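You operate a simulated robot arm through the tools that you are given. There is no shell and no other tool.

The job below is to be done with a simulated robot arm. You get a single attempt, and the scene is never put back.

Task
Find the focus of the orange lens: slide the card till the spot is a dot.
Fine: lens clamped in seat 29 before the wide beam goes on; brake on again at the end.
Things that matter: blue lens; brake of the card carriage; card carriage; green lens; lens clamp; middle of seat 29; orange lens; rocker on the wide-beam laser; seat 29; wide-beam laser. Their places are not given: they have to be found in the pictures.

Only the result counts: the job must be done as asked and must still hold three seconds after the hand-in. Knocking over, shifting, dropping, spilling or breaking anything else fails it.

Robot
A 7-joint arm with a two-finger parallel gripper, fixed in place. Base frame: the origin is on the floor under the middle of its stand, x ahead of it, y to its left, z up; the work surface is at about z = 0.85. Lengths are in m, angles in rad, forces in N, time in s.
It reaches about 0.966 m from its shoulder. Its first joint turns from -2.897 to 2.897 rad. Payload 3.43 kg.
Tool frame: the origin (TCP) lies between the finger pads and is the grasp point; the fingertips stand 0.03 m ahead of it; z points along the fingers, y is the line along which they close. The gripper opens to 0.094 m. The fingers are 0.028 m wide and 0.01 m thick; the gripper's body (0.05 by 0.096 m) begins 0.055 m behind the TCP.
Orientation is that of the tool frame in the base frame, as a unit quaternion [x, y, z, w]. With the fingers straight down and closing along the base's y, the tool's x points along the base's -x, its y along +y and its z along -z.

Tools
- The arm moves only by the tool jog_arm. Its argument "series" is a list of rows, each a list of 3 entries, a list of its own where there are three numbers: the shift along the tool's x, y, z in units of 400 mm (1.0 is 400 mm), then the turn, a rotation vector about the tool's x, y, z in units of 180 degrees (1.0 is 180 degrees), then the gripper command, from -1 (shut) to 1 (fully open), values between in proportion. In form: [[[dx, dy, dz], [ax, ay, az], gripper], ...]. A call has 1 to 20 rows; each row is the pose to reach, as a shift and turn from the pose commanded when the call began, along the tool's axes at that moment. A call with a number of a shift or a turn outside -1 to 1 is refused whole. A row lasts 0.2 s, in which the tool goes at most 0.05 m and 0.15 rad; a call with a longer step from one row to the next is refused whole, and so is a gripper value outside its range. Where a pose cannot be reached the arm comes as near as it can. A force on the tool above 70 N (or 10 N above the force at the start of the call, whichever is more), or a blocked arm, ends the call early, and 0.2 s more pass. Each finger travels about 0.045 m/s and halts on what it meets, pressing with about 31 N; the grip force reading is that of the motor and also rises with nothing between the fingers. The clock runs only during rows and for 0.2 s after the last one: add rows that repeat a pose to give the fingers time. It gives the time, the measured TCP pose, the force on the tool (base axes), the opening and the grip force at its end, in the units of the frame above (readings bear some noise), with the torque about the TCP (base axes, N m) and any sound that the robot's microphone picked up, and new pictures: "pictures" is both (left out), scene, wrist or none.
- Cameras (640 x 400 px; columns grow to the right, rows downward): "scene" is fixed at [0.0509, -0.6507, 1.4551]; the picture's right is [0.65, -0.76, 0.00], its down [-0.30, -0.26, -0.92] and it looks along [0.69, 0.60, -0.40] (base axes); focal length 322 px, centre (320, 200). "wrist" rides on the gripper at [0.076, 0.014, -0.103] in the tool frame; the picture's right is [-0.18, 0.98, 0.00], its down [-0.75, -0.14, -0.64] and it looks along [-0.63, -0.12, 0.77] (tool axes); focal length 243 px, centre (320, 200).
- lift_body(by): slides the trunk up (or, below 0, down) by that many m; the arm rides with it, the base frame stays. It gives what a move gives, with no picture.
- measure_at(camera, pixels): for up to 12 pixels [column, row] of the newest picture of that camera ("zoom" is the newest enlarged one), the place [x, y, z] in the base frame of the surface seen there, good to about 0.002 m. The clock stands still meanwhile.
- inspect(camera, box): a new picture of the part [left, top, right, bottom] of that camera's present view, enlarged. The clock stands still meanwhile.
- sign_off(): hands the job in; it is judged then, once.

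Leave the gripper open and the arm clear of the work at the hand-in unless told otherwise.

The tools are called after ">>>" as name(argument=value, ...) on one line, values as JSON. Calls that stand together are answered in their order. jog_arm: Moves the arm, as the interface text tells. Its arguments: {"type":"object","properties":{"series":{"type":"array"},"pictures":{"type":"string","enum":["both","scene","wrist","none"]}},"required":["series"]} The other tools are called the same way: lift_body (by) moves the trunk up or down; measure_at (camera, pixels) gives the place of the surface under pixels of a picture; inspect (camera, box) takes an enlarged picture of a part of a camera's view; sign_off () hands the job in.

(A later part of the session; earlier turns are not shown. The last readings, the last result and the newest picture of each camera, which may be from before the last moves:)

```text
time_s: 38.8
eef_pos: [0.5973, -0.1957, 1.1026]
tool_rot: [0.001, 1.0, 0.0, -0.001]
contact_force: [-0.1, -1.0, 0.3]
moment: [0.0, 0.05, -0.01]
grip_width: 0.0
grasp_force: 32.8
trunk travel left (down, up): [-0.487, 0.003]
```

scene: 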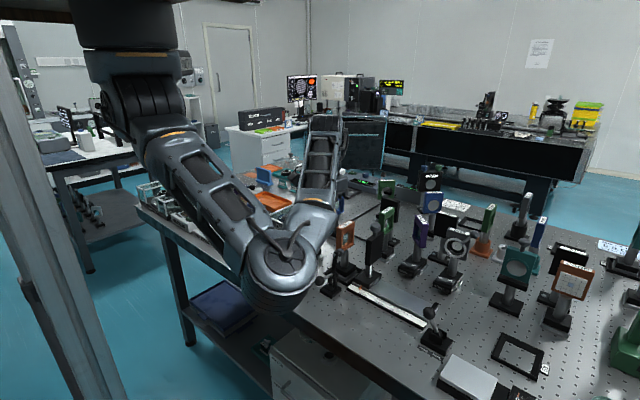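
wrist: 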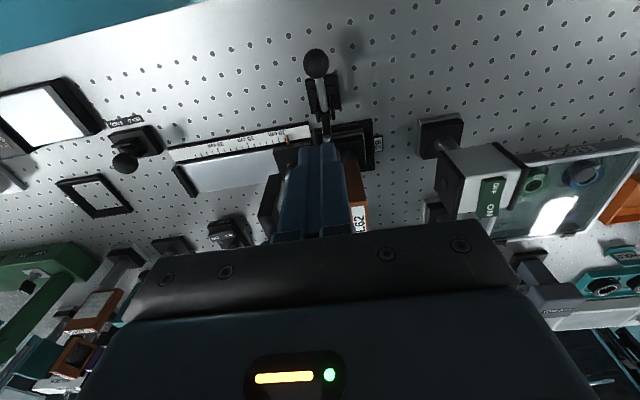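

Upright again. I'll go back around the ball with the fingers 50 mm open, then close only to 26.6 mm, just under the ball's 27.4 mm, for a light grip.

>>> jog_arm(series=[[[0.03, 0, 0.07], [0, 0, 0], 0.06], [[0.062, 0, 0.14], [0, 0, 0], 0.06], [[0.062, 0, 0.21], [0, 0, 0], 0.06], [[0.062, 0, 0.26], [0, 0, 0], 0.06], [[0.062, 0, 0.26], [0, 0, 0], 0.06], [[0.062, 0, 0.34], [0, 0, 0], 0.06], [[0.062, 0, 0.42], [0, 0, 0], 0.06], [[0.062, 0, 0.4615], [0, 0, 0], 0.06], [[0.062, 0, 0.4615], [0, 0, 0], -0.2], [[0.062, 0, 0.4615], [0, 0, 0], -0.434], [[0.062, 0, 0.4615], [0, 0, 0], -0.434], [[0.062, 0, 0.4615], [0, 0, 0], -0.434]], pictures="both")

```text
time_s: 41.4
eef_pos: [0.5708, -0.1935, 0.9175]
tool_rot: [0.002, 1.0, 0.001, 0.0]
contact_force: [8.0, -1.9, -3.0]
moment: [-0.02, 0.01, 0.0]
grip_width: 0.0278
grasp_force: 39.3
trunk travel left (down, up): [-0.487, 0.003]
```

scene: 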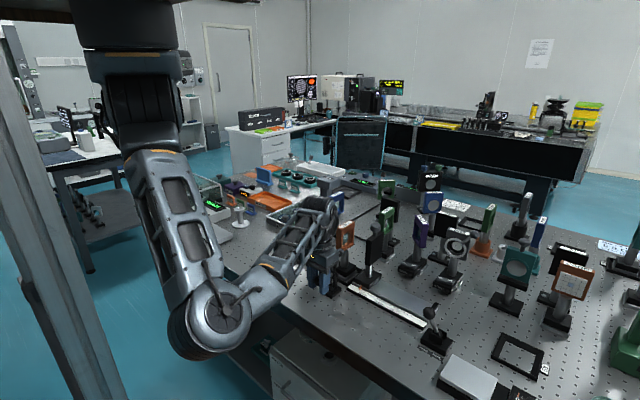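
wrist: 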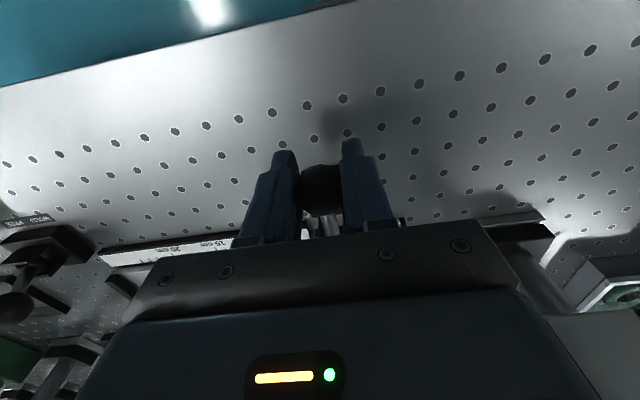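

The grip still reads 39 N, so the gripper is stiff. I'll ease the opening to about 27.4 mm and read the force again.

>>> jog_arm(series=[[[0, 0, 0], [0, 0, 0], -0.417], [[0, 0, 0], [0, 0, 0], -0.417]], pictures="none")

```text
time_s: 42.0
eef_pos: [0.5702, -0.1945, 0.9187]
tool_rot: [0.001, 1.0, 0.0, -0.002]
contact_force: [2.0, -2.6, -0.7]
moment: [-0.01, 0.0, 0.05]
grip_width: 0.0289
grasp_force: 1.1
trunk travel left (down, up): [-0.487, 0.003]
```

>>> jog_arm(series=[[[0, 0, 0], [0, 0, 0], -0.424], [[0, 0, 0], [0, 0, 0], -0.424]], pictures="none")

```text
time_s: 42.6
eef_pos: [0.571, -0.1954, 0.9183]
tool_rot: [0.002, 1.0, 0.0, -0.001]
contact_force: [3.4, -2.8, -0.3]
moment: [-0.03, 0.01, -0.03]
grip_width: 0.0286
grasp_force: 12.6
trunk travel left (down, up): [-0.487, 0.003]
```

A light grip has the same roll-to-slide friction ratio, so the ball could creep out again. A sturdier way uses contact only. With the gripper turned to close along x and wide open, the right finger pushes the clamp arm over from behind. Once the ball has risen, the left finger pushes the ball the rest of the way. I'll release, rise and turn 90°.

>>> jog_arm(series=[[[0, 0, 0], [0, 0, 0], 0.06], [[0, 0, 0], [0, 0, 0], 0.06], [[0, 0, -0.06], [0, 0, 0], 0.06], [[0, 0, -0.16], [0, 0, 0], 0.06], [[0, 0, -0.26], [0, 0, 0], 0.3], [[0, 0, -0.36], [0, 0, 0.04], 0.6], [[0, 0, -0.4], [0, 0, 0.08], 0.8], [[0, 0, -0.4], [0, 0, 0.125], 0.8], [[0, 0, -0.4], [0, 0, 0.1667], 0.8], [[0, 0, -0.4], [0, 0, 0.2083], 0.8], [[0, 0, -0.4], [0, 0, 0.25], 0.8], [[0, 0, -0.4], [0, 0, 0.2917], 0.8], [[0, 0, -0.4], [0, 0, 0.3333], 0.8], [[0, 0, -0.4], [0, 0, 0.375], 0.8], [[0, 0, -0.4], [0, 0, 0.4167], 0.8], [[0, 0, -0.4], [0, 0, 0.4583], 0.8], [[0, 0, -0.4], [0, 0, 0.5], 0.8], [[0, 0, -0.4], [0, 0, 0.5], 0.8]], pictures="both")

>>> inspect(camera="scene", box=[310, 205, 390, 305])

```text
time_s: 46.4
eef_pos: [0.5724, -0.1954, 1.0771]
tool_rot: [0.708, 0.706, -0.001, -0.001]
contact_force: [0.3, -0.1, -0.2]
moment: [-0.01, 0.03, 0.01]
grip_width: 0.0846
grasp_force: 0.1
trunk travel left (down, up): [-0.487, 0.003]
```

scene: 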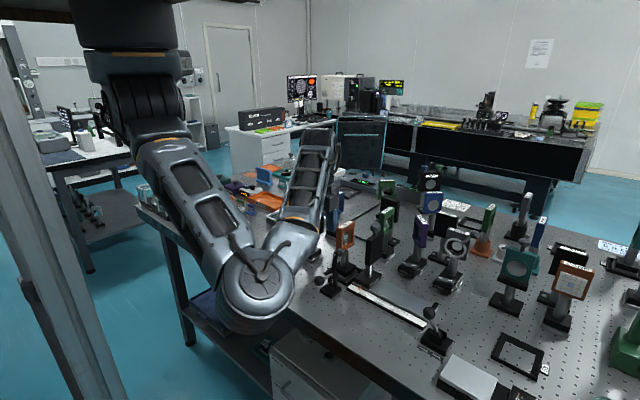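
wrist: 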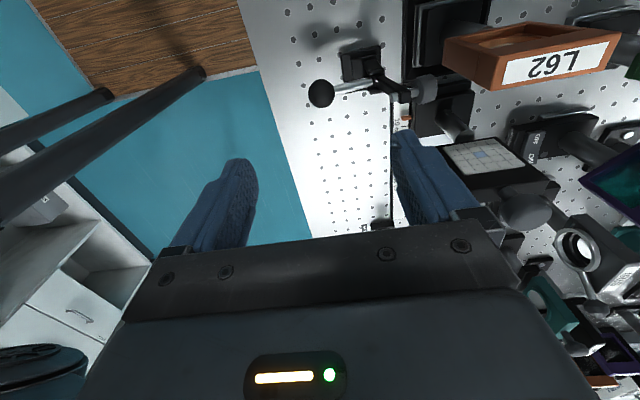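

```text
4.00 times, centred on (350, 255) of scene
```

zoom: 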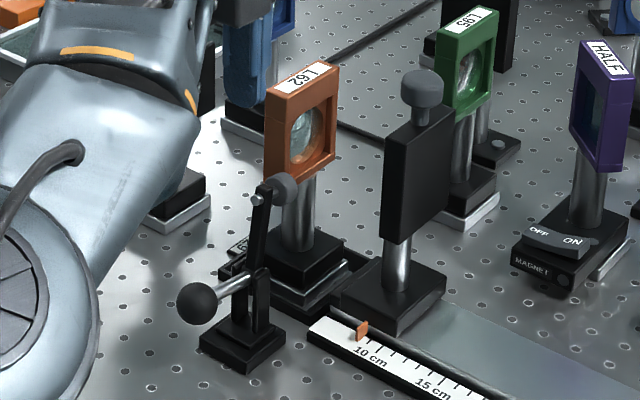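

The view is good: the ball is at wrist (321,93), the clamp arm is at about (398,88), and the lens stands undisturbed. I'll zoom in and measure the arm's pushing face and the clearances.

>>> inspect(camera="wrist", box=[290, 30, 450, 140])

```text
3.64 times, centred on (370, 85) of wrist
```

zoom: 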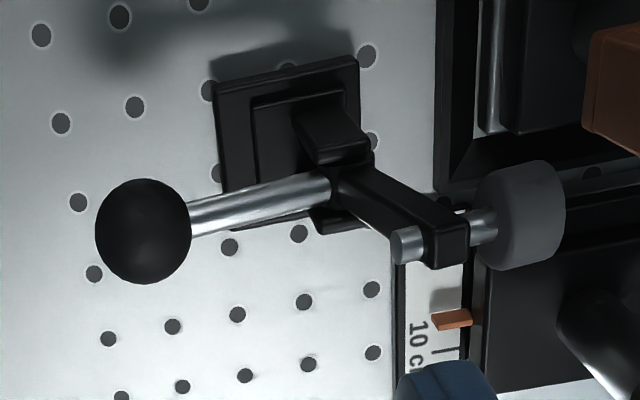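

>>> measure_at(camera="zoom", pixels=[[142, 230], [120, 215], [402, 245], [412, 243], [440, 225], [450, 262], [485, 225], [520, 240], [555, 215], [345, 190], [395, 200], [595, 140]])

```text
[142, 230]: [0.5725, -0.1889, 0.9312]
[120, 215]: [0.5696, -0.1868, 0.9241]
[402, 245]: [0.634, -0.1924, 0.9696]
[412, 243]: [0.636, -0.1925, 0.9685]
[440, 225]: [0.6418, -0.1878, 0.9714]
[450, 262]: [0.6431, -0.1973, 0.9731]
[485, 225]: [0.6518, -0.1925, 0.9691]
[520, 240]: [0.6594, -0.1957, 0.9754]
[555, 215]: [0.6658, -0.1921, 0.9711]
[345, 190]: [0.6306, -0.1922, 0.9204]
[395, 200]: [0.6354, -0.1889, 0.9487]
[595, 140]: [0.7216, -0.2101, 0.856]
```

The arm's bolt end is at x≈0.633, z≈0.967. The right finger's outer face will be at x≈0.625, so I can go straight down to TCP z≈0.973 (tips at 0.943, above the ball and rod). Then I'll push +x by about 46 mm to swing the arm to roughly 50°.

>>> jog_arm(series=[[[0, 0, 0.09], [0, 0, 0], 0.8], [[0, 0, 0.18], [0, 0, 0], 0.8], [[0, 0, 0.26], [0, 0, 0], 0.8], [[0, 0, 0.26], [0, 0, 0], 0.8], [[0, 0.02, 0.26], [0, 0, 0], 0.8], [[0, 0.04, 0.26], [0, 0, 0], 0.8], [[0, 0.04, 0.26], [0, 0, 0], 0.8]], pictures="both")

>>> inspect(camera="wrist", box=[280, 80, 460, 220])

>>> inspect(camera="scene", box=[310, 205, 390, 305])

```text
time_s: 48.0
eef_pos: [0.5887, -0.1931, 0.9733]
tool_rot: [0.709, 0.706, 0.0, -0.001]
contact_force: [-1.4, 0.6, -0.5]
moment: [0.0, 0.16, 0.06]
grip_width: 0.0832
grasp_force: 0.0
trunk travel left (down, up): [-0.487, 0.003]
```

scene: 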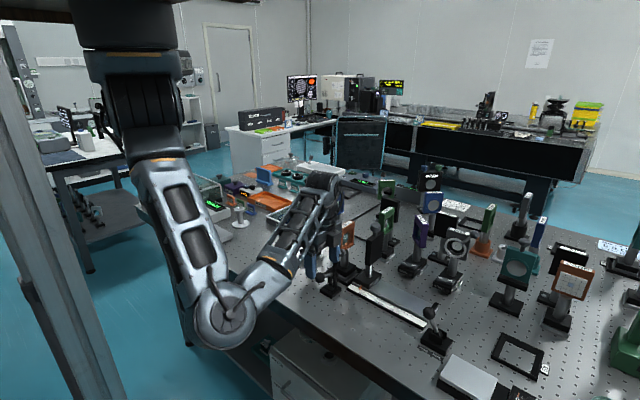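
wrist: 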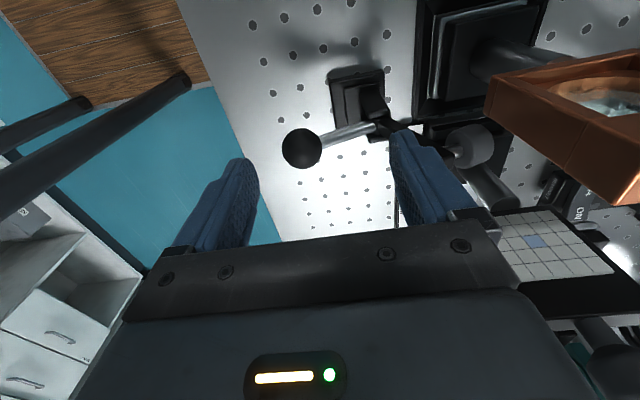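

```text
2.86 times, centred on (370, 150) of wrist
```

zoom: 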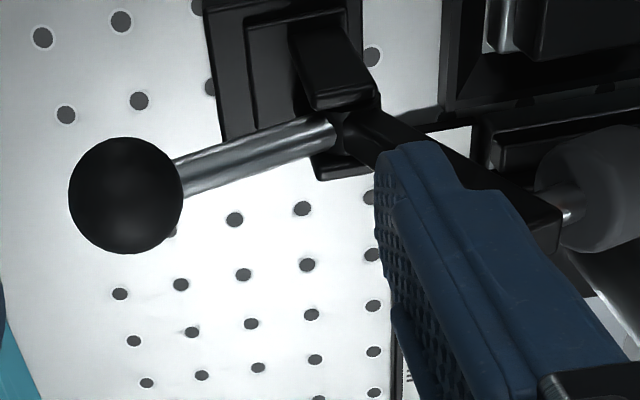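

```text
4.00 times, centred on (350, 255) of scene
```

zoom: 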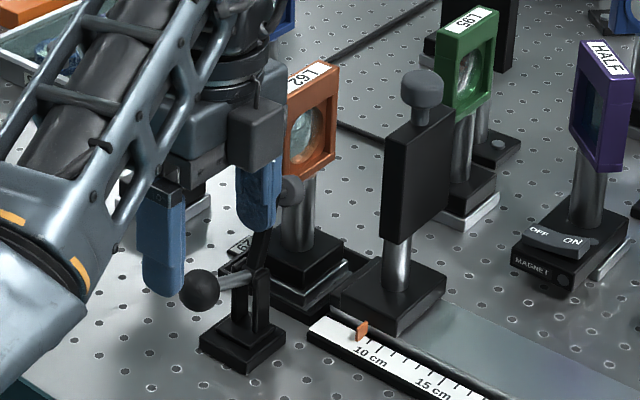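

The right finger is moving the arm with only 1.4 N, and the lens is untouched. I'll continue +x by 30 mm.

>>> jog_arm(series=[[[0, 0.016, 0], [0, 0, 0], 0.8], [[0, 0.032, 0], [0, 0, 0], 0.8], [[0, 0.048, 0], [0, 0, 0], 0.8], [[0, 0.062, 0], [0, 0, 0], 0.8], [[0, 0.075, 0], [0, 0, 0], 0.8], [[0, 0.075, 0], [0, 0, 0], 0.8]], pictures="both")

>>> inspect(camera="wrist", box=[240, 80, 460, 240])

>>> inspect(camera="scene", box=[310, 205, 390, 305])

```text
time_s: 49.4
eef_pos: [0.6185, -0.1973, 0.9732]
tool_rot: [0.708, 0.706, 0.0, 0.0]
contact_force: [-0.5, -0.1, 0.7]
moment: [0.02, -0.05, 0.01]
grip_width: 0.0844
grasp_force: 0.1
trunk travel left (down, up): [-0.487, 0.003]
```

scene: 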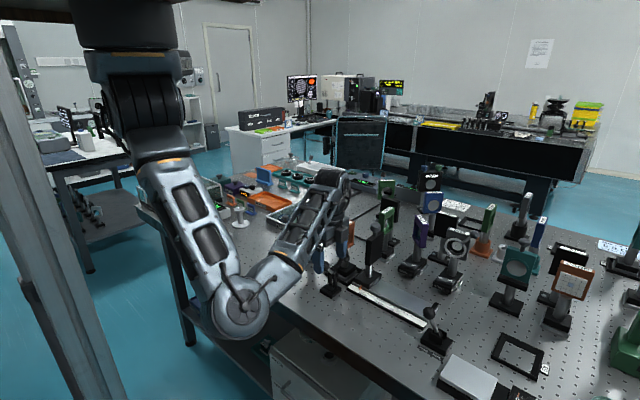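
wrist: 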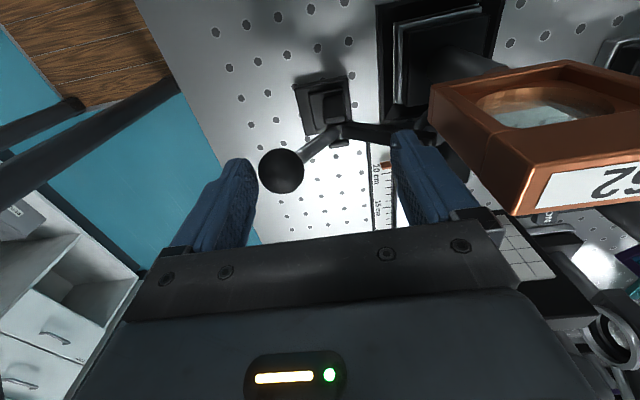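

```text
2.50 times, centred on (350, 160) of wrist
```

zoom: 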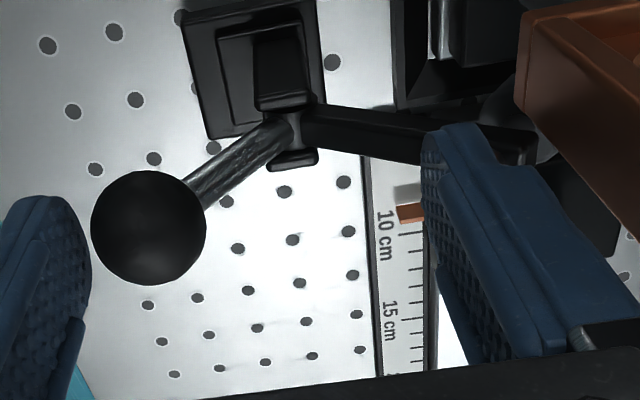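

```text
4.00 times, centred on (350, 255) of scene
```

zoom: 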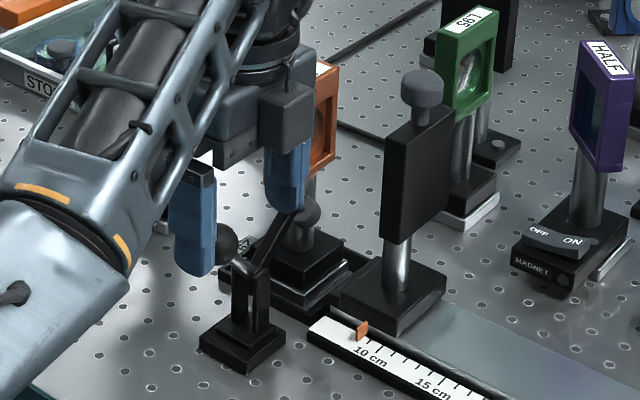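

The arm is now at about 50° and the ball has risen to the left finger, with almost no force. Before the next stage I'll measure the ball, the lens frame's left edge and the finger positions.

>>> measure_at(camera="wrist", pixels=[[281, 172], [266, 170], [296, 172], [434, 92], [432, 125], [512, 210], [420, 150], [445, 175], [395, 135], [255, 190], [420, 122], [590, 95]])

>>> measure_at(camera="scene", pixels=[[325, 265], [320, 265], [346, 257], [342, 257], [336, 259], [349, 240], [352, 246], [338, 267]])

```text
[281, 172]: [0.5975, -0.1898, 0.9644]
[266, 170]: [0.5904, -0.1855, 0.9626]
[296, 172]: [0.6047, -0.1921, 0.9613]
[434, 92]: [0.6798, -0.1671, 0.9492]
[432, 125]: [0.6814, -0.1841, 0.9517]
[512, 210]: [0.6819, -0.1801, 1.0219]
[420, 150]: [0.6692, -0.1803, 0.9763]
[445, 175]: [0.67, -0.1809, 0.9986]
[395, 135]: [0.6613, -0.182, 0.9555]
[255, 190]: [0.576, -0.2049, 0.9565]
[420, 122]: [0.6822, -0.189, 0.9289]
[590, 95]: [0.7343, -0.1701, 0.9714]
```

```text
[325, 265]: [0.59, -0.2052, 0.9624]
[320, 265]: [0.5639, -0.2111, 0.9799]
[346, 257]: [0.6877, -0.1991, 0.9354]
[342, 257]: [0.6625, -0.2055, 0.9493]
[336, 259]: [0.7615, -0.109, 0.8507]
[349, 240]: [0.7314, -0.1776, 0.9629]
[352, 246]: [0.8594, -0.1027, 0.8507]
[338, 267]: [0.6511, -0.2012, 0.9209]
```

Ball centre is about (0.597,-0.195,0.956), and its left edge is 7 mm from the left finger. The lens frame's left edge is x≈0.681, y≥-0.184. I'll shift 4 mm towards -y for margin. Then I'll close the gripper while moving +x, so the left finger carries the ball up to the top while the right finger's outer face stays near x≈0.672.

>>> jog_arm(series=[[[-0.01, 0.01, 0], [0, 0, 0], 0.649], [[-0.01, 0.0195, 0], [0, 0, 0], 0.489], [[-0.01, 0.02825, 0], [0, 0, 0], 0.33], [[-0.01, 0.03825, 0], [0, 0, 0], 0.17], [[-0.01, 0.04825, 0], [0, 0, 0], 0.011], [[-0.01, 0.0525, 0], [0, 0, 0], -0.05], [[-0.01, 0.0525, 0], [0, 0, 0], -0.05]], pictures="both")

>>> inspect(camera="wrist", box=[240, 80, 460, 240])

>>> inspect(camera="scene", box=[310, 205, 390, 305])

```text
time_s: 51.0
eef_pos: [0.6396, -0.2005, 0.9725]
tool_rot: [0.708, 0.706, -0.001, -0.001]
contact_force: [1.0, -0.1, 0.3]
moment: [-0.02, 0.01, 0.01]
grip_width: 0.0447
grasp_force: 0.1
trunk travel left (down, up): [-0.487, 0.003]
```

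scene: 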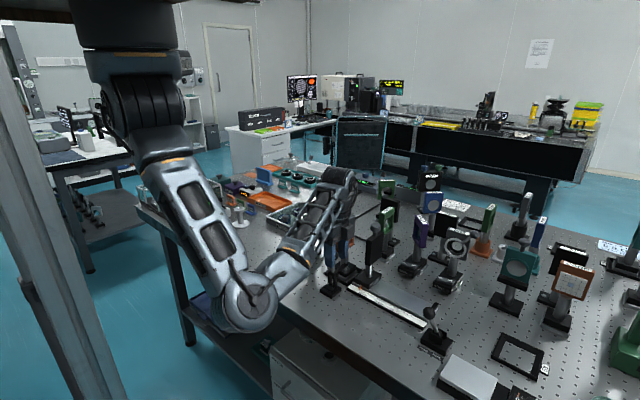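
wrist: 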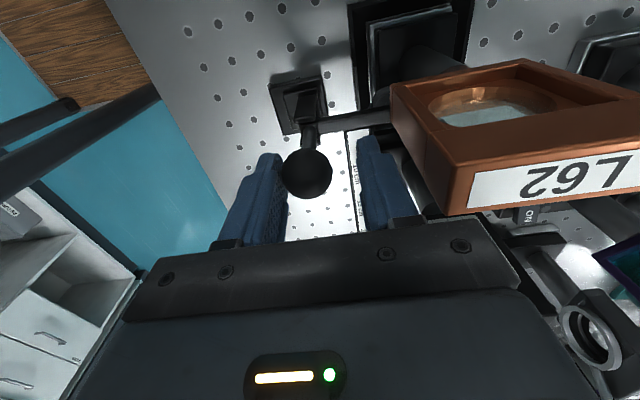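

```text
2.50 times, centred on (350, 160) of wrist
```

zoom: 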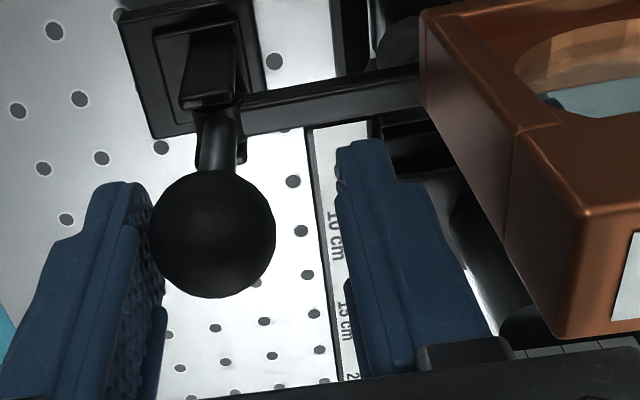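

```text
4.00 times, centred on (350, 255) of scene
```

zoom: 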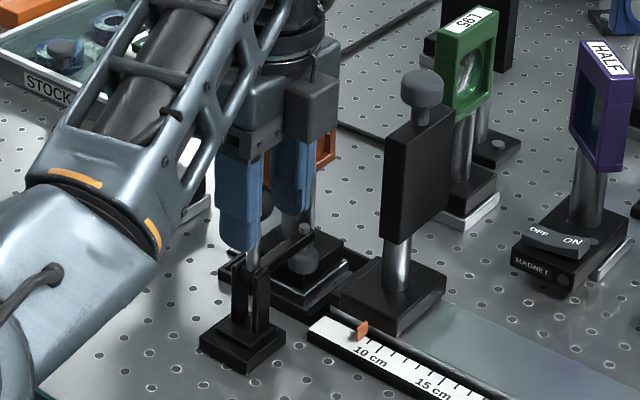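

The pad is now down on the lens base (scene zoom (302,262)) and the ball is nearly upright. I'll push a few millimetres further to seat it firmly, watching the force.

>>> jog_arm(series=[[[0, 0.004, 0], [0, 0, 0], -0.09], [[0, 0.008, 0], [0, 0, 0], -0.128], [[0, 0.01, 0], [0, 0, 0], -0.15], [[0, 0.01, 0], [0, 0, 0], -0.15]], pictures="both")

>>> inspect(camera="wrist", box=[240, 80, 460, 240])

>>> inspect(camera="scene", box=[310, 205, 390, 305])

```text
time_s: 52.0
eef_pos: [0.6409, -0.1985, 0.9738]
tool_rot: [0.708, 0.706, 0.0, -0.001]
contact_force: [-12.1, 0.9, -1.7]
moment: [-0.06, 0.07, 0.07]
grip_width: 0.0467
grasp_force: 5.8
trunk travel left (down, up): [-0.487, 0.003]
```

scene: 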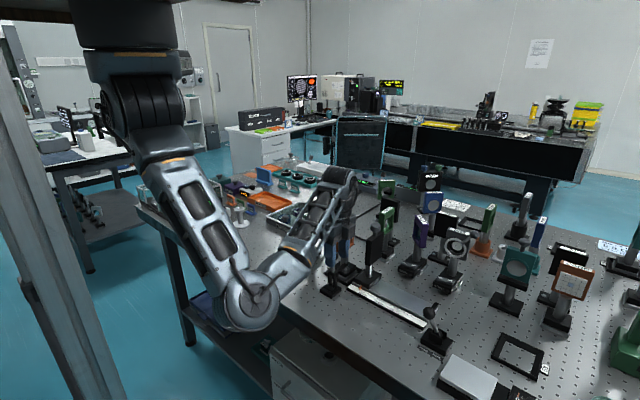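
wrist: 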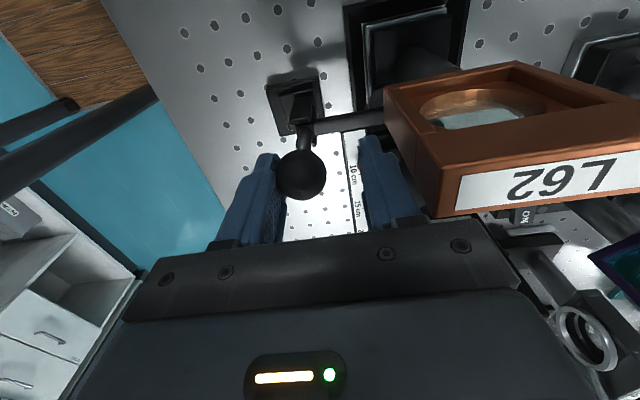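

```text
2.50 times, centred on (350, 160) of wrist
```

zoom: 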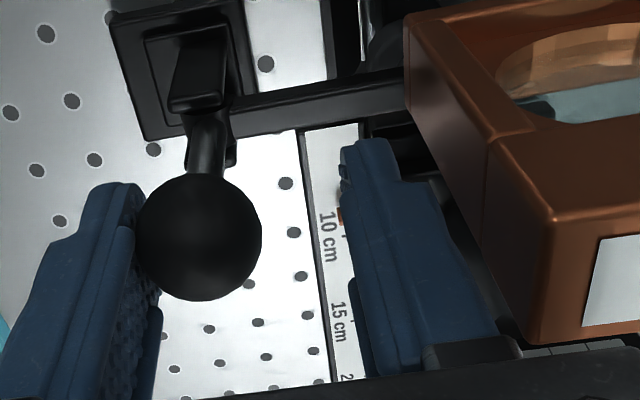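

```text
4.00 times, centred on (350, 255) of scene
```

zoom: 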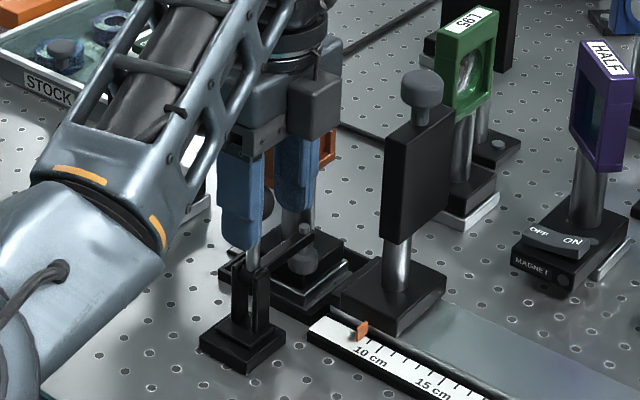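

A firm stop at -12 N: the clamp is fully closed. I'll back off 5 mm so neither finger touches the ball, then rise and see whether the clamp stays shut.

>>> jog_arm(series=[[[0, 0, 0], [0, 0, 0], 0.0], [[0, -0.01, 0], [0, 0, 0], 0.0], [[0, -0.01, 0], [0, 0, 0], 0.0], [[0, -0.01, -0.06], [0, 0, 0], 0.0], [[0, -0.01, -0.15], [0, 0, 0], 0.0], [[0, -0.01, -0.25], [0, 0, 0], 0.0], [[0, -0.01, -0.35], [0, 0, 0], 0.0], [[0, -0.01, -0.35], [0, 0, 0], 0.0]], pictures="both")

>>> inspect(camera="wrist", box=[260, 0, 480, 180])

>>> inspect(camera="scene", box=[310, 205, 390, 305])

```text
time_s: 53.8
eef_pos: [0.6374, -0.2006, 1.1141]
tool_rot: [0.709, 0.706, -0.001, -0.001]
contact_force: [0.4, -0.4, 0.6]
moment: [0.04, 0.01, -0.04]
grip_width: 0.0471
grasp_force: 0.0
trunk travel left (down, up): [-0.487, 0.003]
```

scene: 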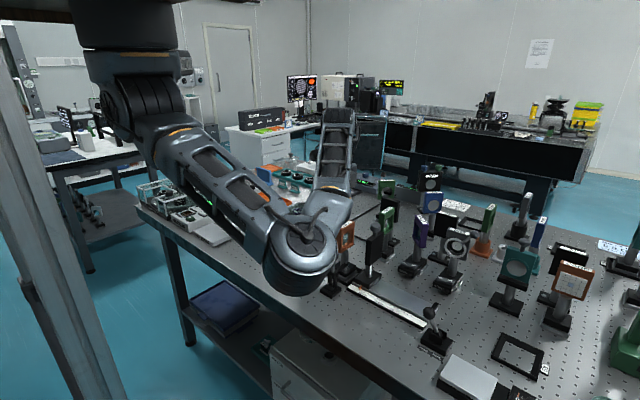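
wrist: 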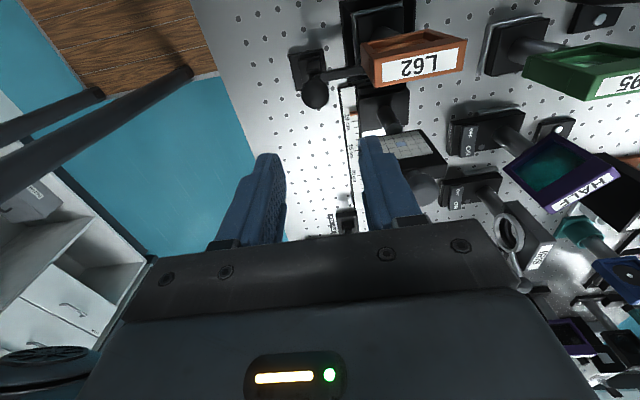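

```text
2.22 times, centred on (370, 90) of wrist
```

zoom: 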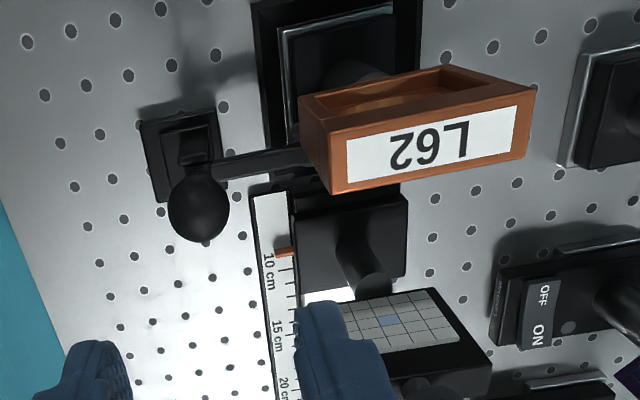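

```text
4.00 times, centred on (350, 255) of scene
```

zoom: 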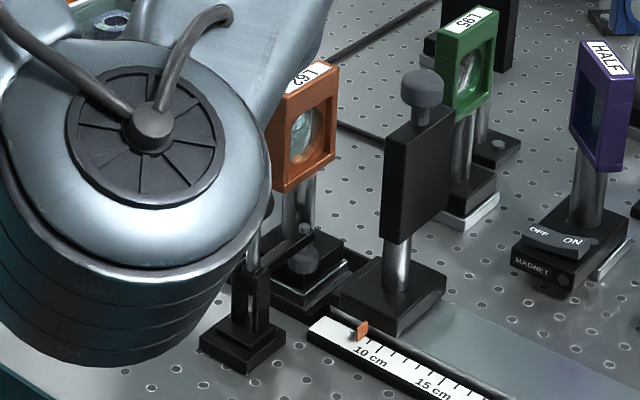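

The clamp holds and the lens hasn't moved. Next I'll look at the rocker on the wide-beam laser from above with the fingers closed. The lens is clamped now, so the beam may go on.

>>> jog_arm(series=[[[0.05, 0.02, -0.075], [0, 0, 0], -0.5], [[0.15, 0.06, -0.075], [0, 0, 0], -1], [[0.25, 0.12, -0.075], [0, 0, 0], -1], [[0.35, 0.17, -0.075], [0, 0, 0], -1], [[0.4465, 0.224, -0.075], [0, 0, 0], -1], [[0.4465, 0.224, -0.075], [0, 0, 0], -1]], pictures="both")

>>> inspect(camera="wrist", box=[240, 40, 420, 180])

```text
time_s: 55.2
eef_pos: [0.7291, -0.0211, 1.1426]
tool_rot: [0.709, 0.705, -0.001, -0.001]
contact_force: [0.4, 0.3, 0.4]
moment: [-0.02, -0.01, -0.05]
grip_width: 0.0001
grasp_force: 31.2
trunk travel left (down, up): [-0.487, 0.003]
```

scene: 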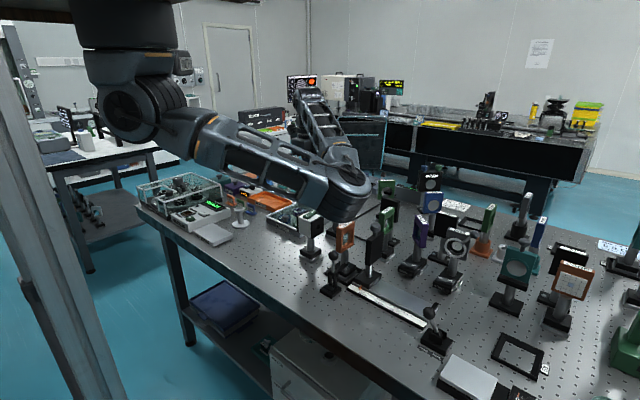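
wrist: 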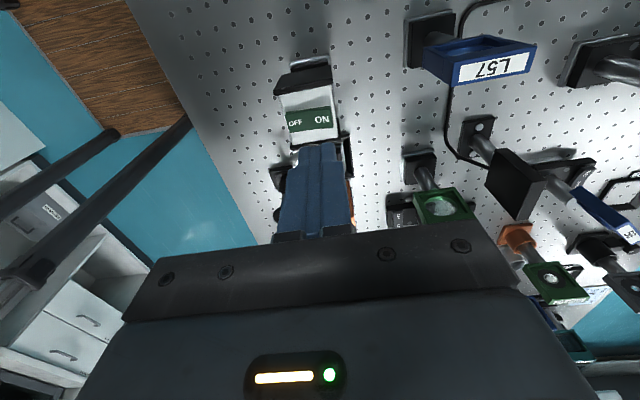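

```text
2.86 times, centred on (330, 110) of wrist
```

zoom: 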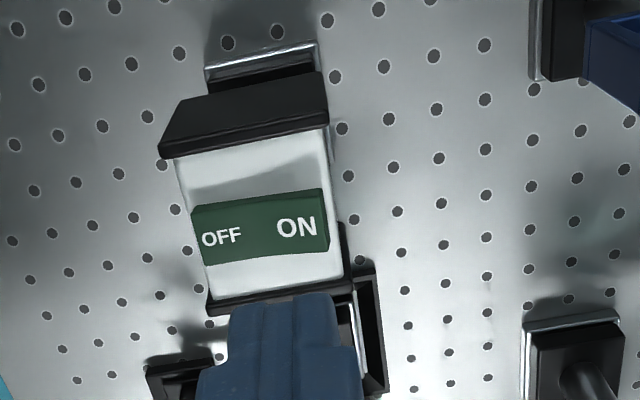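

The rocker is clear: OFF at zoom (220,237), ON at (297,228). I'll measure its ends to see which is raised and where to press.

>>> measure_at(camera="zoom", pixels=[[200, 215], [203, 255], [318, 198], [322, 242], [297, 228], [220, 237], [260, 230], [290, 275], [250, 180], [310, 222]])

```text
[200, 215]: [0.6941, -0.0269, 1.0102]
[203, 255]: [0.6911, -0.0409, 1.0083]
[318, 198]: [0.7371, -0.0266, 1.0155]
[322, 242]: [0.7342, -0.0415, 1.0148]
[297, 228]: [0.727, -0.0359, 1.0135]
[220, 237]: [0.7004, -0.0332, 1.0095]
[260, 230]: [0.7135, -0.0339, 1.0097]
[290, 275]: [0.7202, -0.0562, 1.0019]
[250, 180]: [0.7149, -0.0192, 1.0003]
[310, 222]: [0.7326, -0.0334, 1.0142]
```

The ON end is the raised one (z≈1.015, against 1.009 at OFF), so the laser is off. I'll centre on (0.735,-0.034), go down to just above it and check the elbow.

>>> jog_arm(series=[[[-0.016, 0.008, 0.05], [0, 0, 0], -1], [[-0.032, 0.015, 0.12], [0, 0, 0], -1], [[-0.032, 0.015, 0.19], [0, 0, 0], -1], [[-0.032, 0.015, 0.19], [0, 0, 0], -1]], pictures="both")

>>> inspect(camera="wrist", box=[250, 80, 390, 190])

```text
time_s: 56.2
eef_pos: [0.735, -0.0354, 1.0662]
tool_rot: [0.709, 0.705, 0.0, -0.001]
contact_force: [-0.2, -0.6, -1.3]
moment: [0.01, 0.01, 0.0]
grip_width: 0.0
grasp_force: 30.4
trunk travel left (down, up): [-0.487, 0.003]
```

scene: 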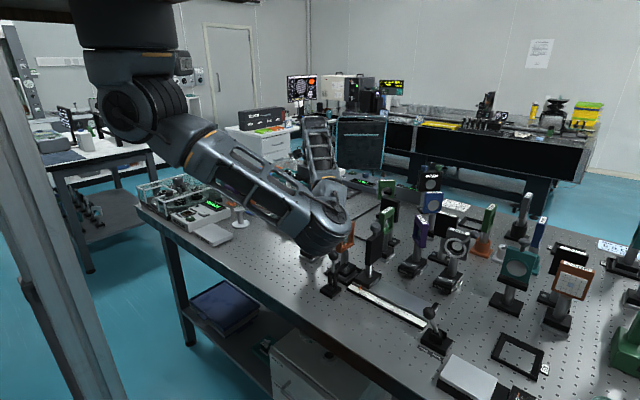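
wrist: 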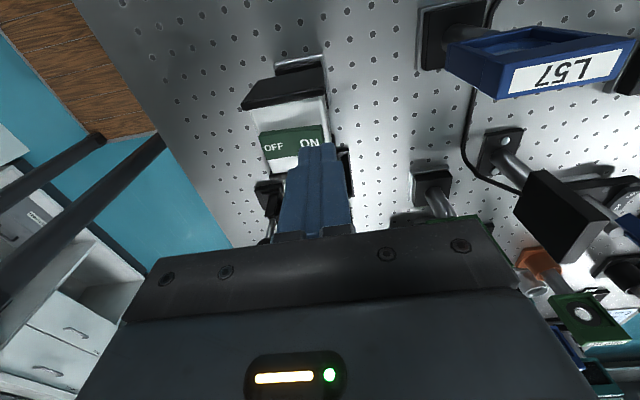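

```text
3.64 times, centred on (320, 135) of wrist
```

zoom: 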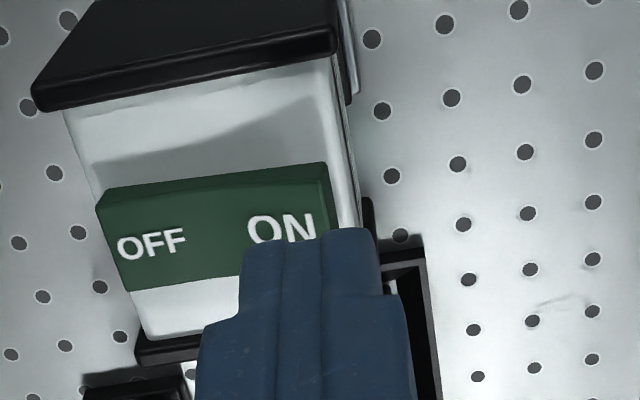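

>>> measure_at(camera="scene", pixels=[[320, 252], [330, 246], [305, 240], [345, 228], [340, 238], [290, 225], [332, 200]])

>>> measure_at(camera="wrist", pixels=[[275, 130], [322, 128], [305, 143], [318, 136], [275, 150], [262, 140]])

```text
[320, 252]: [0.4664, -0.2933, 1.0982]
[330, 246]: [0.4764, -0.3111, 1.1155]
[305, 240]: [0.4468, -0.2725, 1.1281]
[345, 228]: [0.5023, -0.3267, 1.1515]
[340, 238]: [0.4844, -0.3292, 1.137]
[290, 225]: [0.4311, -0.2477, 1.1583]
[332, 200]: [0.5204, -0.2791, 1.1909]
```

```text
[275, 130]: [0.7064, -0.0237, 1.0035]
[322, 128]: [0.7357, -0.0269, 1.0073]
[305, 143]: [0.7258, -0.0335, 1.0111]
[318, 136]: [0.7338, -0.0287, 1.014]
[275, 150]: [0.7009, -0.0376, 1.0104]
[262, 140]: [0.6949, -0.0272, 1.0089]
```

The elbow is fine (≥1.09). Now I'll press down in small steps until the rocker tips over.

>>> jog_arm(series=[[[0, 0, 0.03], [0, 0, 0], -1], [[0, 0, 0.045], [0, 0, 0], -1], [[0, 0, 0.052], [0, 0, 0], -1], [[0, 0, 0.058], [0, 0, 0], -1], [[0, 0, 0.063], [0, 0, 0], -1], [[0, 0, 0.067], [0, 0, 0], -1]], pictures="both")

>>> inspect(camera="wrist", box=[230, 80, 390, 200])

```text
time_s: 57.6
eef_pos: [0.737, -0.0338, 1.0409]
tool_rot: [0.708, 0.706, -0.001, -0.002]
contact_force: [0.6, 0.2, -0.4]
moment: [-0.05, 0.0, -0.04]
grip_width: 0.0
grasp_force: 31.2
trunk travel left (down, up): [-0.487, 0.003]
```

scene: 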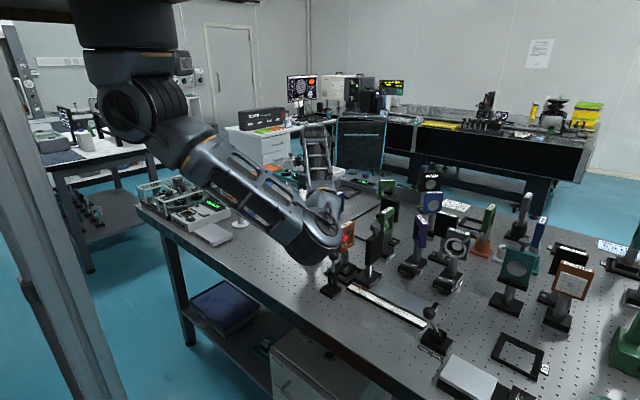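
wrist: 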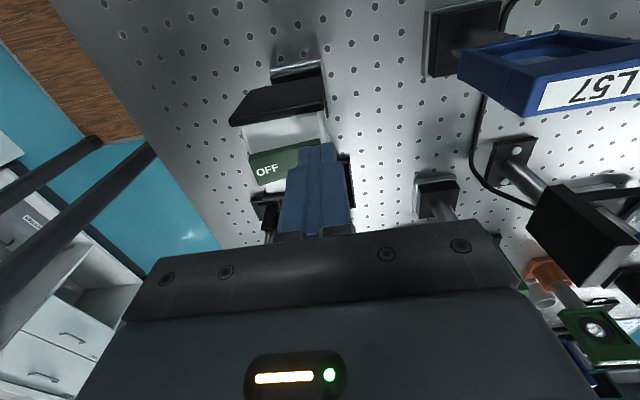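

```text
3.33 times, centred on (310, 140) of wrist
```

zoom: 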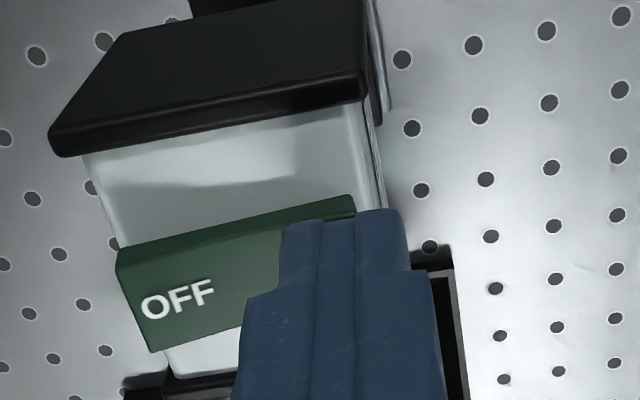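

The rocker tipped to ON (the OFF end is now raised), and a red spot shows on the lens at scene (345,238). I'll rise and travel at a safe height to the brake to look at it.

>>> jog_arm(series=[[[0, 0, -0.06], [0, 0, 0], -1], [[0, 0, -0.15], [0, 0, 0], -1], [[0, 0, -0.25], [0, 0, 0], -1], [[-0.1, -0.03, -0.25], [0, 0, 0], -1], [[-0.21, -0.06, -0.25], [0, 0, 0], -1], [[-0.32, -0.09, -0.25], [0, 0, 0], -1], [[-0.43, -0.12, -0.25], [0, 0, 0], -1], [[-0.54, -0.15, -0.25], [0, 0, 0], -1], [[-0.65, -0.18, -0.25], [0, 0, 0], -1], [[-0.76, -0.21, -0.25], [0, 0, 0], -1], [[-0.86, -0.24, -0.25], [0, 0, 0], -1], [[-0.92, -0.24, -0.25], [0, 0, 0], -1], [[-0.92, -0.24, -0.25], [0, 0, 0], -1]], pictures="both")

>>> inspect(camera="wrist", box=[220, 40, 420, 190])

```text
time_s: 60.4
eef_pos: [0.6414, -0.4013, 1.1401]
tool_rot: [0.708, 0.706, 0.0, -0.001]
contact_force: [-0.2, 0.5, -0.4]
moment: [-0.02, 0.01, 0.01]
grip_width: 0.0
grasp_force: 30.9
trunk travel left (down, up): [-0.487, 0.003]
```

scene: 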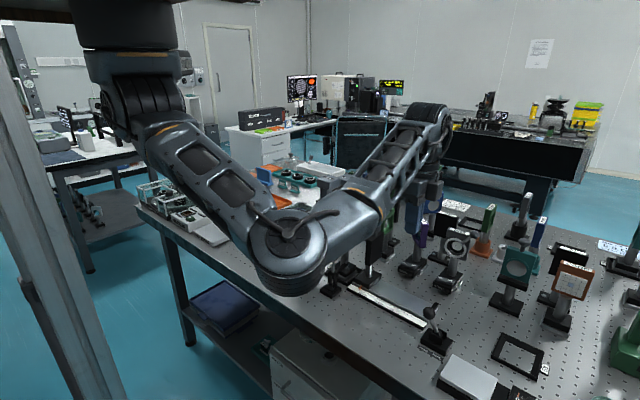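
wrist: 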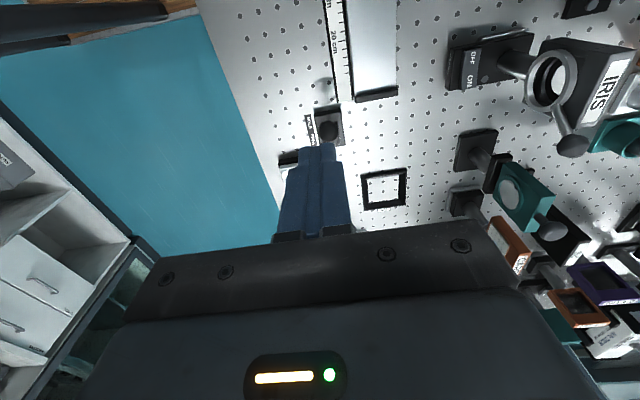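

```text
2.67 times, centred on (320, 115) of wrist
```

zoom: 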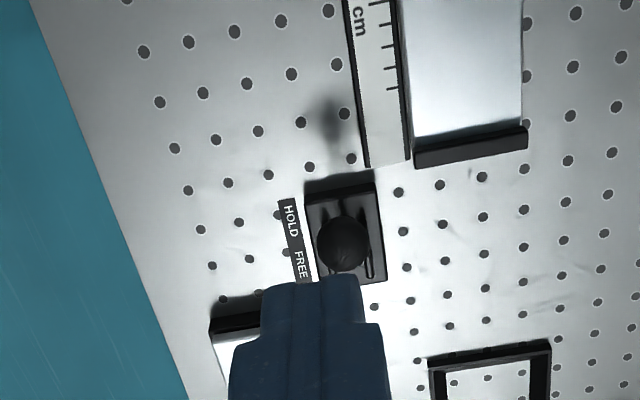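

The brake is in view: ball at zoom (342,240), HOLD towards +y and FREE towards -y. I'll measure it, plus a scene close-up of the lever's lean.

>>> measure_at(camera="zoom", pixels=[[342, 240], [320, 240], [366, 240], [342, 217], [342, 262], [312, 190], [375, 185], [380, 275], [292, 220], [301, 265], [360, 235], [240, 320]])

>>> inspect(camera="scene", box=[405, 290, 475, 370])

```text
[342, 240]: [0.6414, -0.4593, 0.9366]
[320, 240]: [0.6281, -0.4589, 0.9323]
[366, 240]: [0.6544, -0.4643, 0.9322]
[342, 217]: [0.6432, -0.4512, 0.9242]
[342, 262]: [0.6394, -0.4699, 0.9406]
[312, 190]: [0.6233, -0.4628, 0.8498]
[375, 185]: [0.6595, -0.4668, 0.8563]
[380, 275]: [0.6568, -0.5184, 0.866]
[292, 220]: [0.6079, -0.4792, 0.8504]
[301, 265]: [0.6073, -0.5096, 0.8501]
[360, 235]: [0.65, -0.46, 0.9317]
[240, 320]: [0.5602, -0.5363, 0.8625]
```

```text
5.00 times, centred on (440, 330) of scene
```

zoom: 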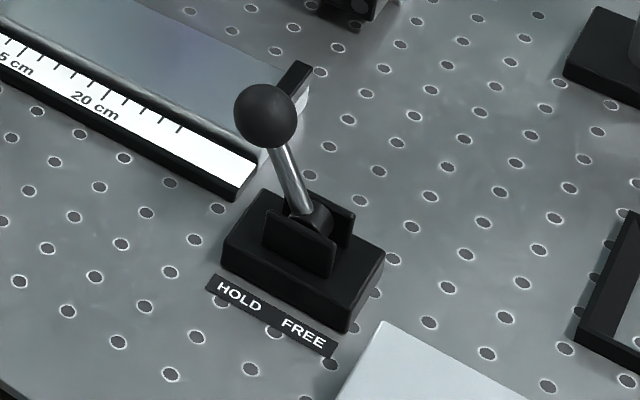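

The brake lever leans 27° to HOLD: ball centre ≈(0.6415,-0.464,0.927), pivot ≈(0.6415,-0.4925). I'll check the elbow height before lowering on the +y side of the ball.

>>> measure_at(camera="scene", pixels=[[290, 290], [270, 280], [310, 280], [290, 250], [340, 240], [370, 215], [380, 200], [325, 262]])

```text
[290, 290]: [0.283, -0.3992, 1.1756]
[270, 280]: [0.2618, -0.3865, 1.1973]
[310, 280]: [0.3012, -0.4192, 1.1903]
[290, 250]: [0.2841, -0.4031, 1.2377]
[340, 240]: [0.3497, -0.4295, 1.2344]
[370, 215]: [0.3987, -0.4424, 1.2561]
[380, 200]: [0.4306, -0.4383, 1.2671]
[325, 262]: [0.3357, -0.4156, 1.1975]
```

The elbow has ample room. I'll lower the closed fingers to TCP z≈0.935 on the +y side of the brake ball, about 12 mm short of it.

>>> jog_arm(series=[[[-0.02, 0, 0.1], [0, 0, 0], -1], [[-0.05, 0, 0.2], [0, 0, 0], -1], [[-0.057, 0, 0.3], [0, 0, 0], -1], [[-0.057, 0, 0.4], [0, 0, 0], -1], [[-0.057, 0, 0.48], [0, 0, 0], -1], [[-0.057, 0, 0.5127], [0, 0, 0], -1], [[-0.057, 0, 0.5127], [0, 0, 0], -1]], pictures="both")

>>> inspect(camera="scene", box=[390, 270, 480, 370])

```text
time_s: 62.0
eef_pos: [0.6371, -0.4254, 0.9326]
tool_rot: [0.708, 0.706, 0.0, -0.001]
contact_force: [-0.2, -0.3, -0.9]
moment: [0.01, 0.02, 0.01]
grip_width: 0.0
grasp_force: 31.0
trunk travel left (down, up): [-0.487, 0.003]
```

scene: 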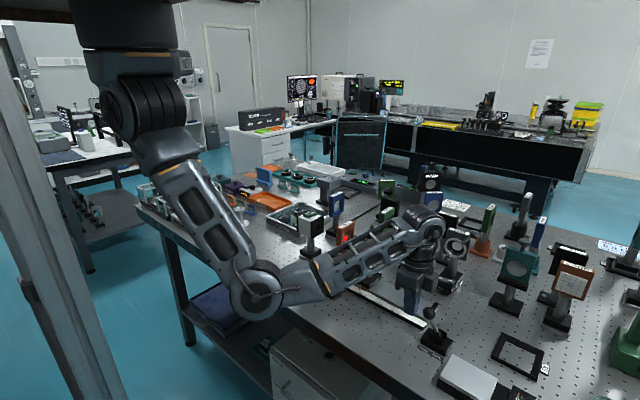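
wrist: 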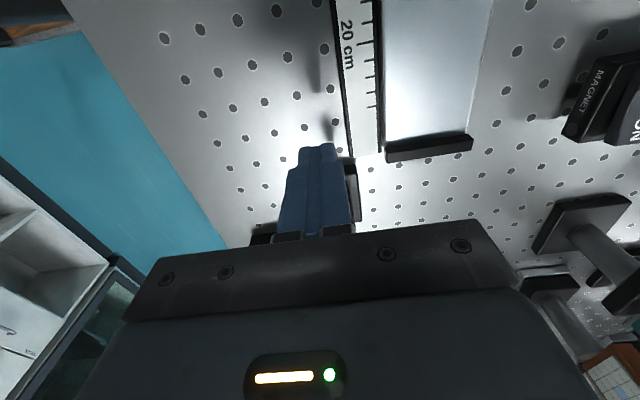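

```text
4.00 times, centred on (435, 320) of scene
```

zoom: 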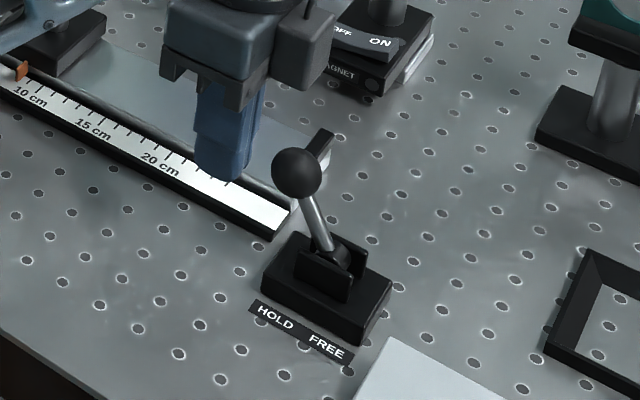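

The fingers stand beside the ball. I'll push slowly towards -y (FREE), with a 4 mm x correction to stay centred.

>>> jog_arm(series=[[[-0.02, 0.008, 0], [0, 0, 0], -1], [[-0.04, 0.008, 0], [0, 0, 0], -1], [[-0.06, 0.008, 0], [0, 0, 0], -1], [[-0.08, 0.008, 0], [0, 0, 0], -1], [[-0.1, 0.008, 0], [0, 0, 0], -1], [[-0.12, 0.008, 0], [0, 0, 0], -1], [[-0.14, 0.008, 0], [0, 0, 0], -1], [[-0.16, 0.008, 0], [0, 0, 0], -1], [[-0.175, 0.008, 0], [0, 0, 0], -1]], pictures="both")

>>> inspect(camera="scene", box=[390, 270, 480, 370])

```text
time_s: 64.0
eef_pos: [0.6419, -0.4906, 0.9366]
tool_rot: [0.707, 0.707, 0.0, -0.002]
contact_force: [-7.4, 21.9, 11.4]
moment: [0.51, 0.22, -0.09]
grip_width: 0.0002
grasp_force: 31.0
trunk travel left (down, up): [-0.487, 0.003]
```

scene: 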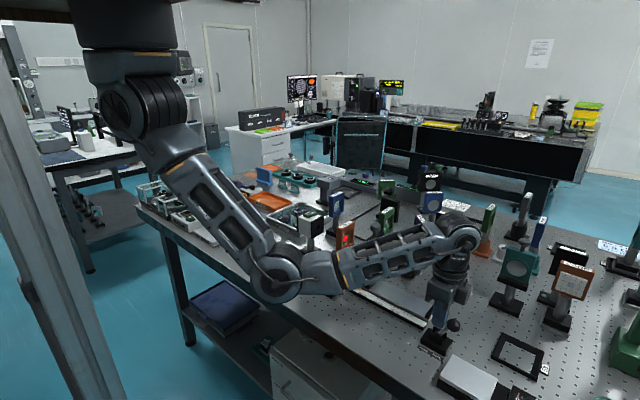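
wrist: 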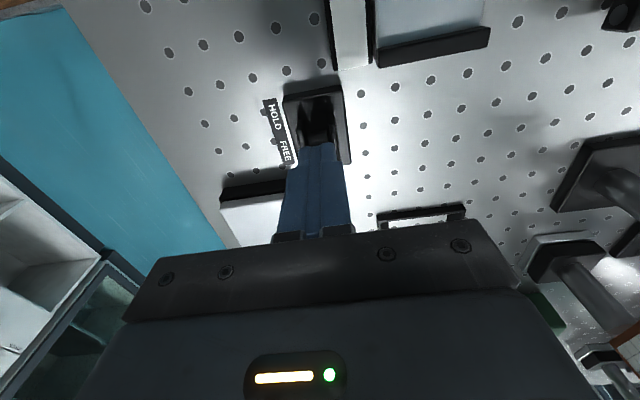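

```text
4.00 times, centred on (435, 320) of scene
```

zoom: 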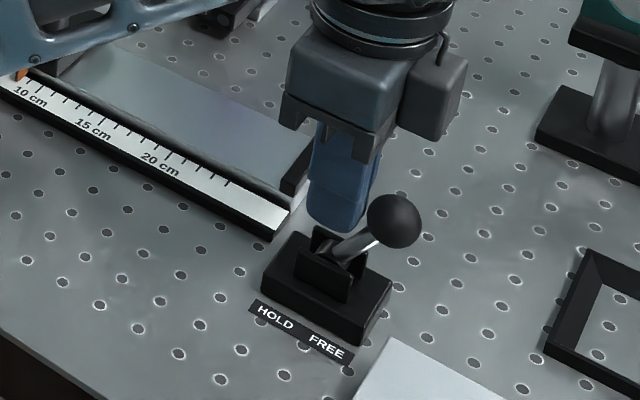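

The brake lever has flipped to FREE (21.9 N at its stop). I'll back off, rise, and then look at the card face and the spot from over the lens.

>>> jog_arm(series=[[[0.03, 0, 0], [0, 0, 0], -1], [[0.08, 0, -0.03], [0, 0, 0], -1], [[0.1, 0, -0.13], [0, 0, 0], -1], [[0.1, 0, -0.24], [0, 0, 0], -1], [[0.1, 0, -0.35], [0, 0, 0], -1], [[0.1, 0, -0.46], [0, 0, 0], -1], [[0.1, 0, -0.56], [0, 0, 0], -1], [[0.1, 0, -0.56], [0, 0, 0], -1]], pictures="both")

>>> inspect(camera="scene", box=[390, 270, 480, 370])

```text
time_s: 65.8
eef_pos: [0.64, -0.4538, 1.1599]
tool_rot: [0.709, 0.705, 0.0, -0.001]
contact_force: [-0.2, -0.2, -0.1]
moment: [-0.03, -0.03, 0.02]
grip_width: 0.0
grasp_force: 30.8
trunk travel left (down, up): [-0.487, 0.003]
```

scene: 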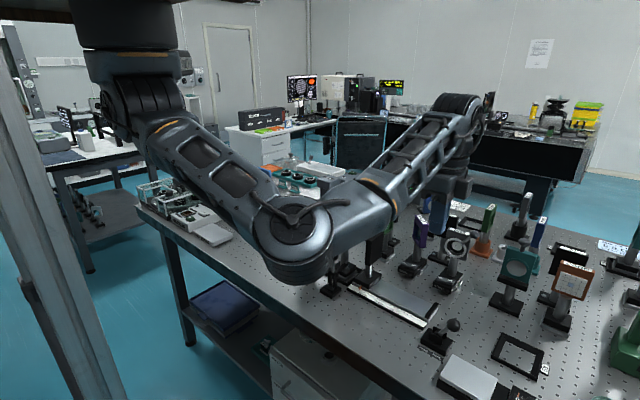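
wrist: 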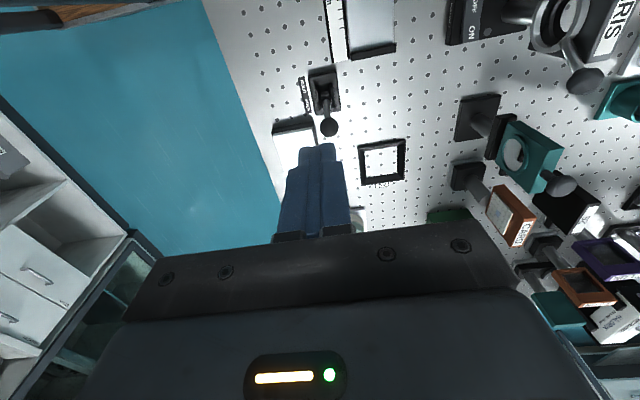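

```text
4.00 times, centred on (435, 320) of scene
```

zoom: 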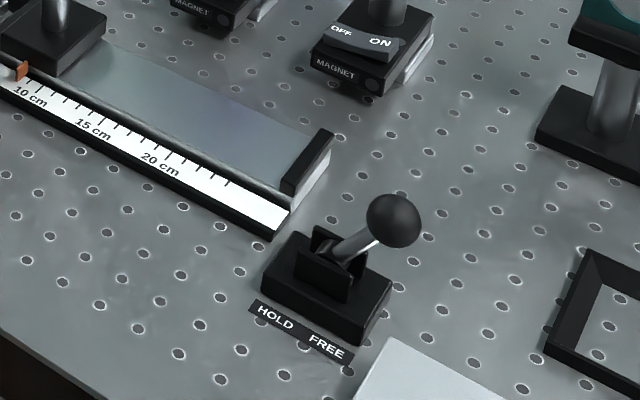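

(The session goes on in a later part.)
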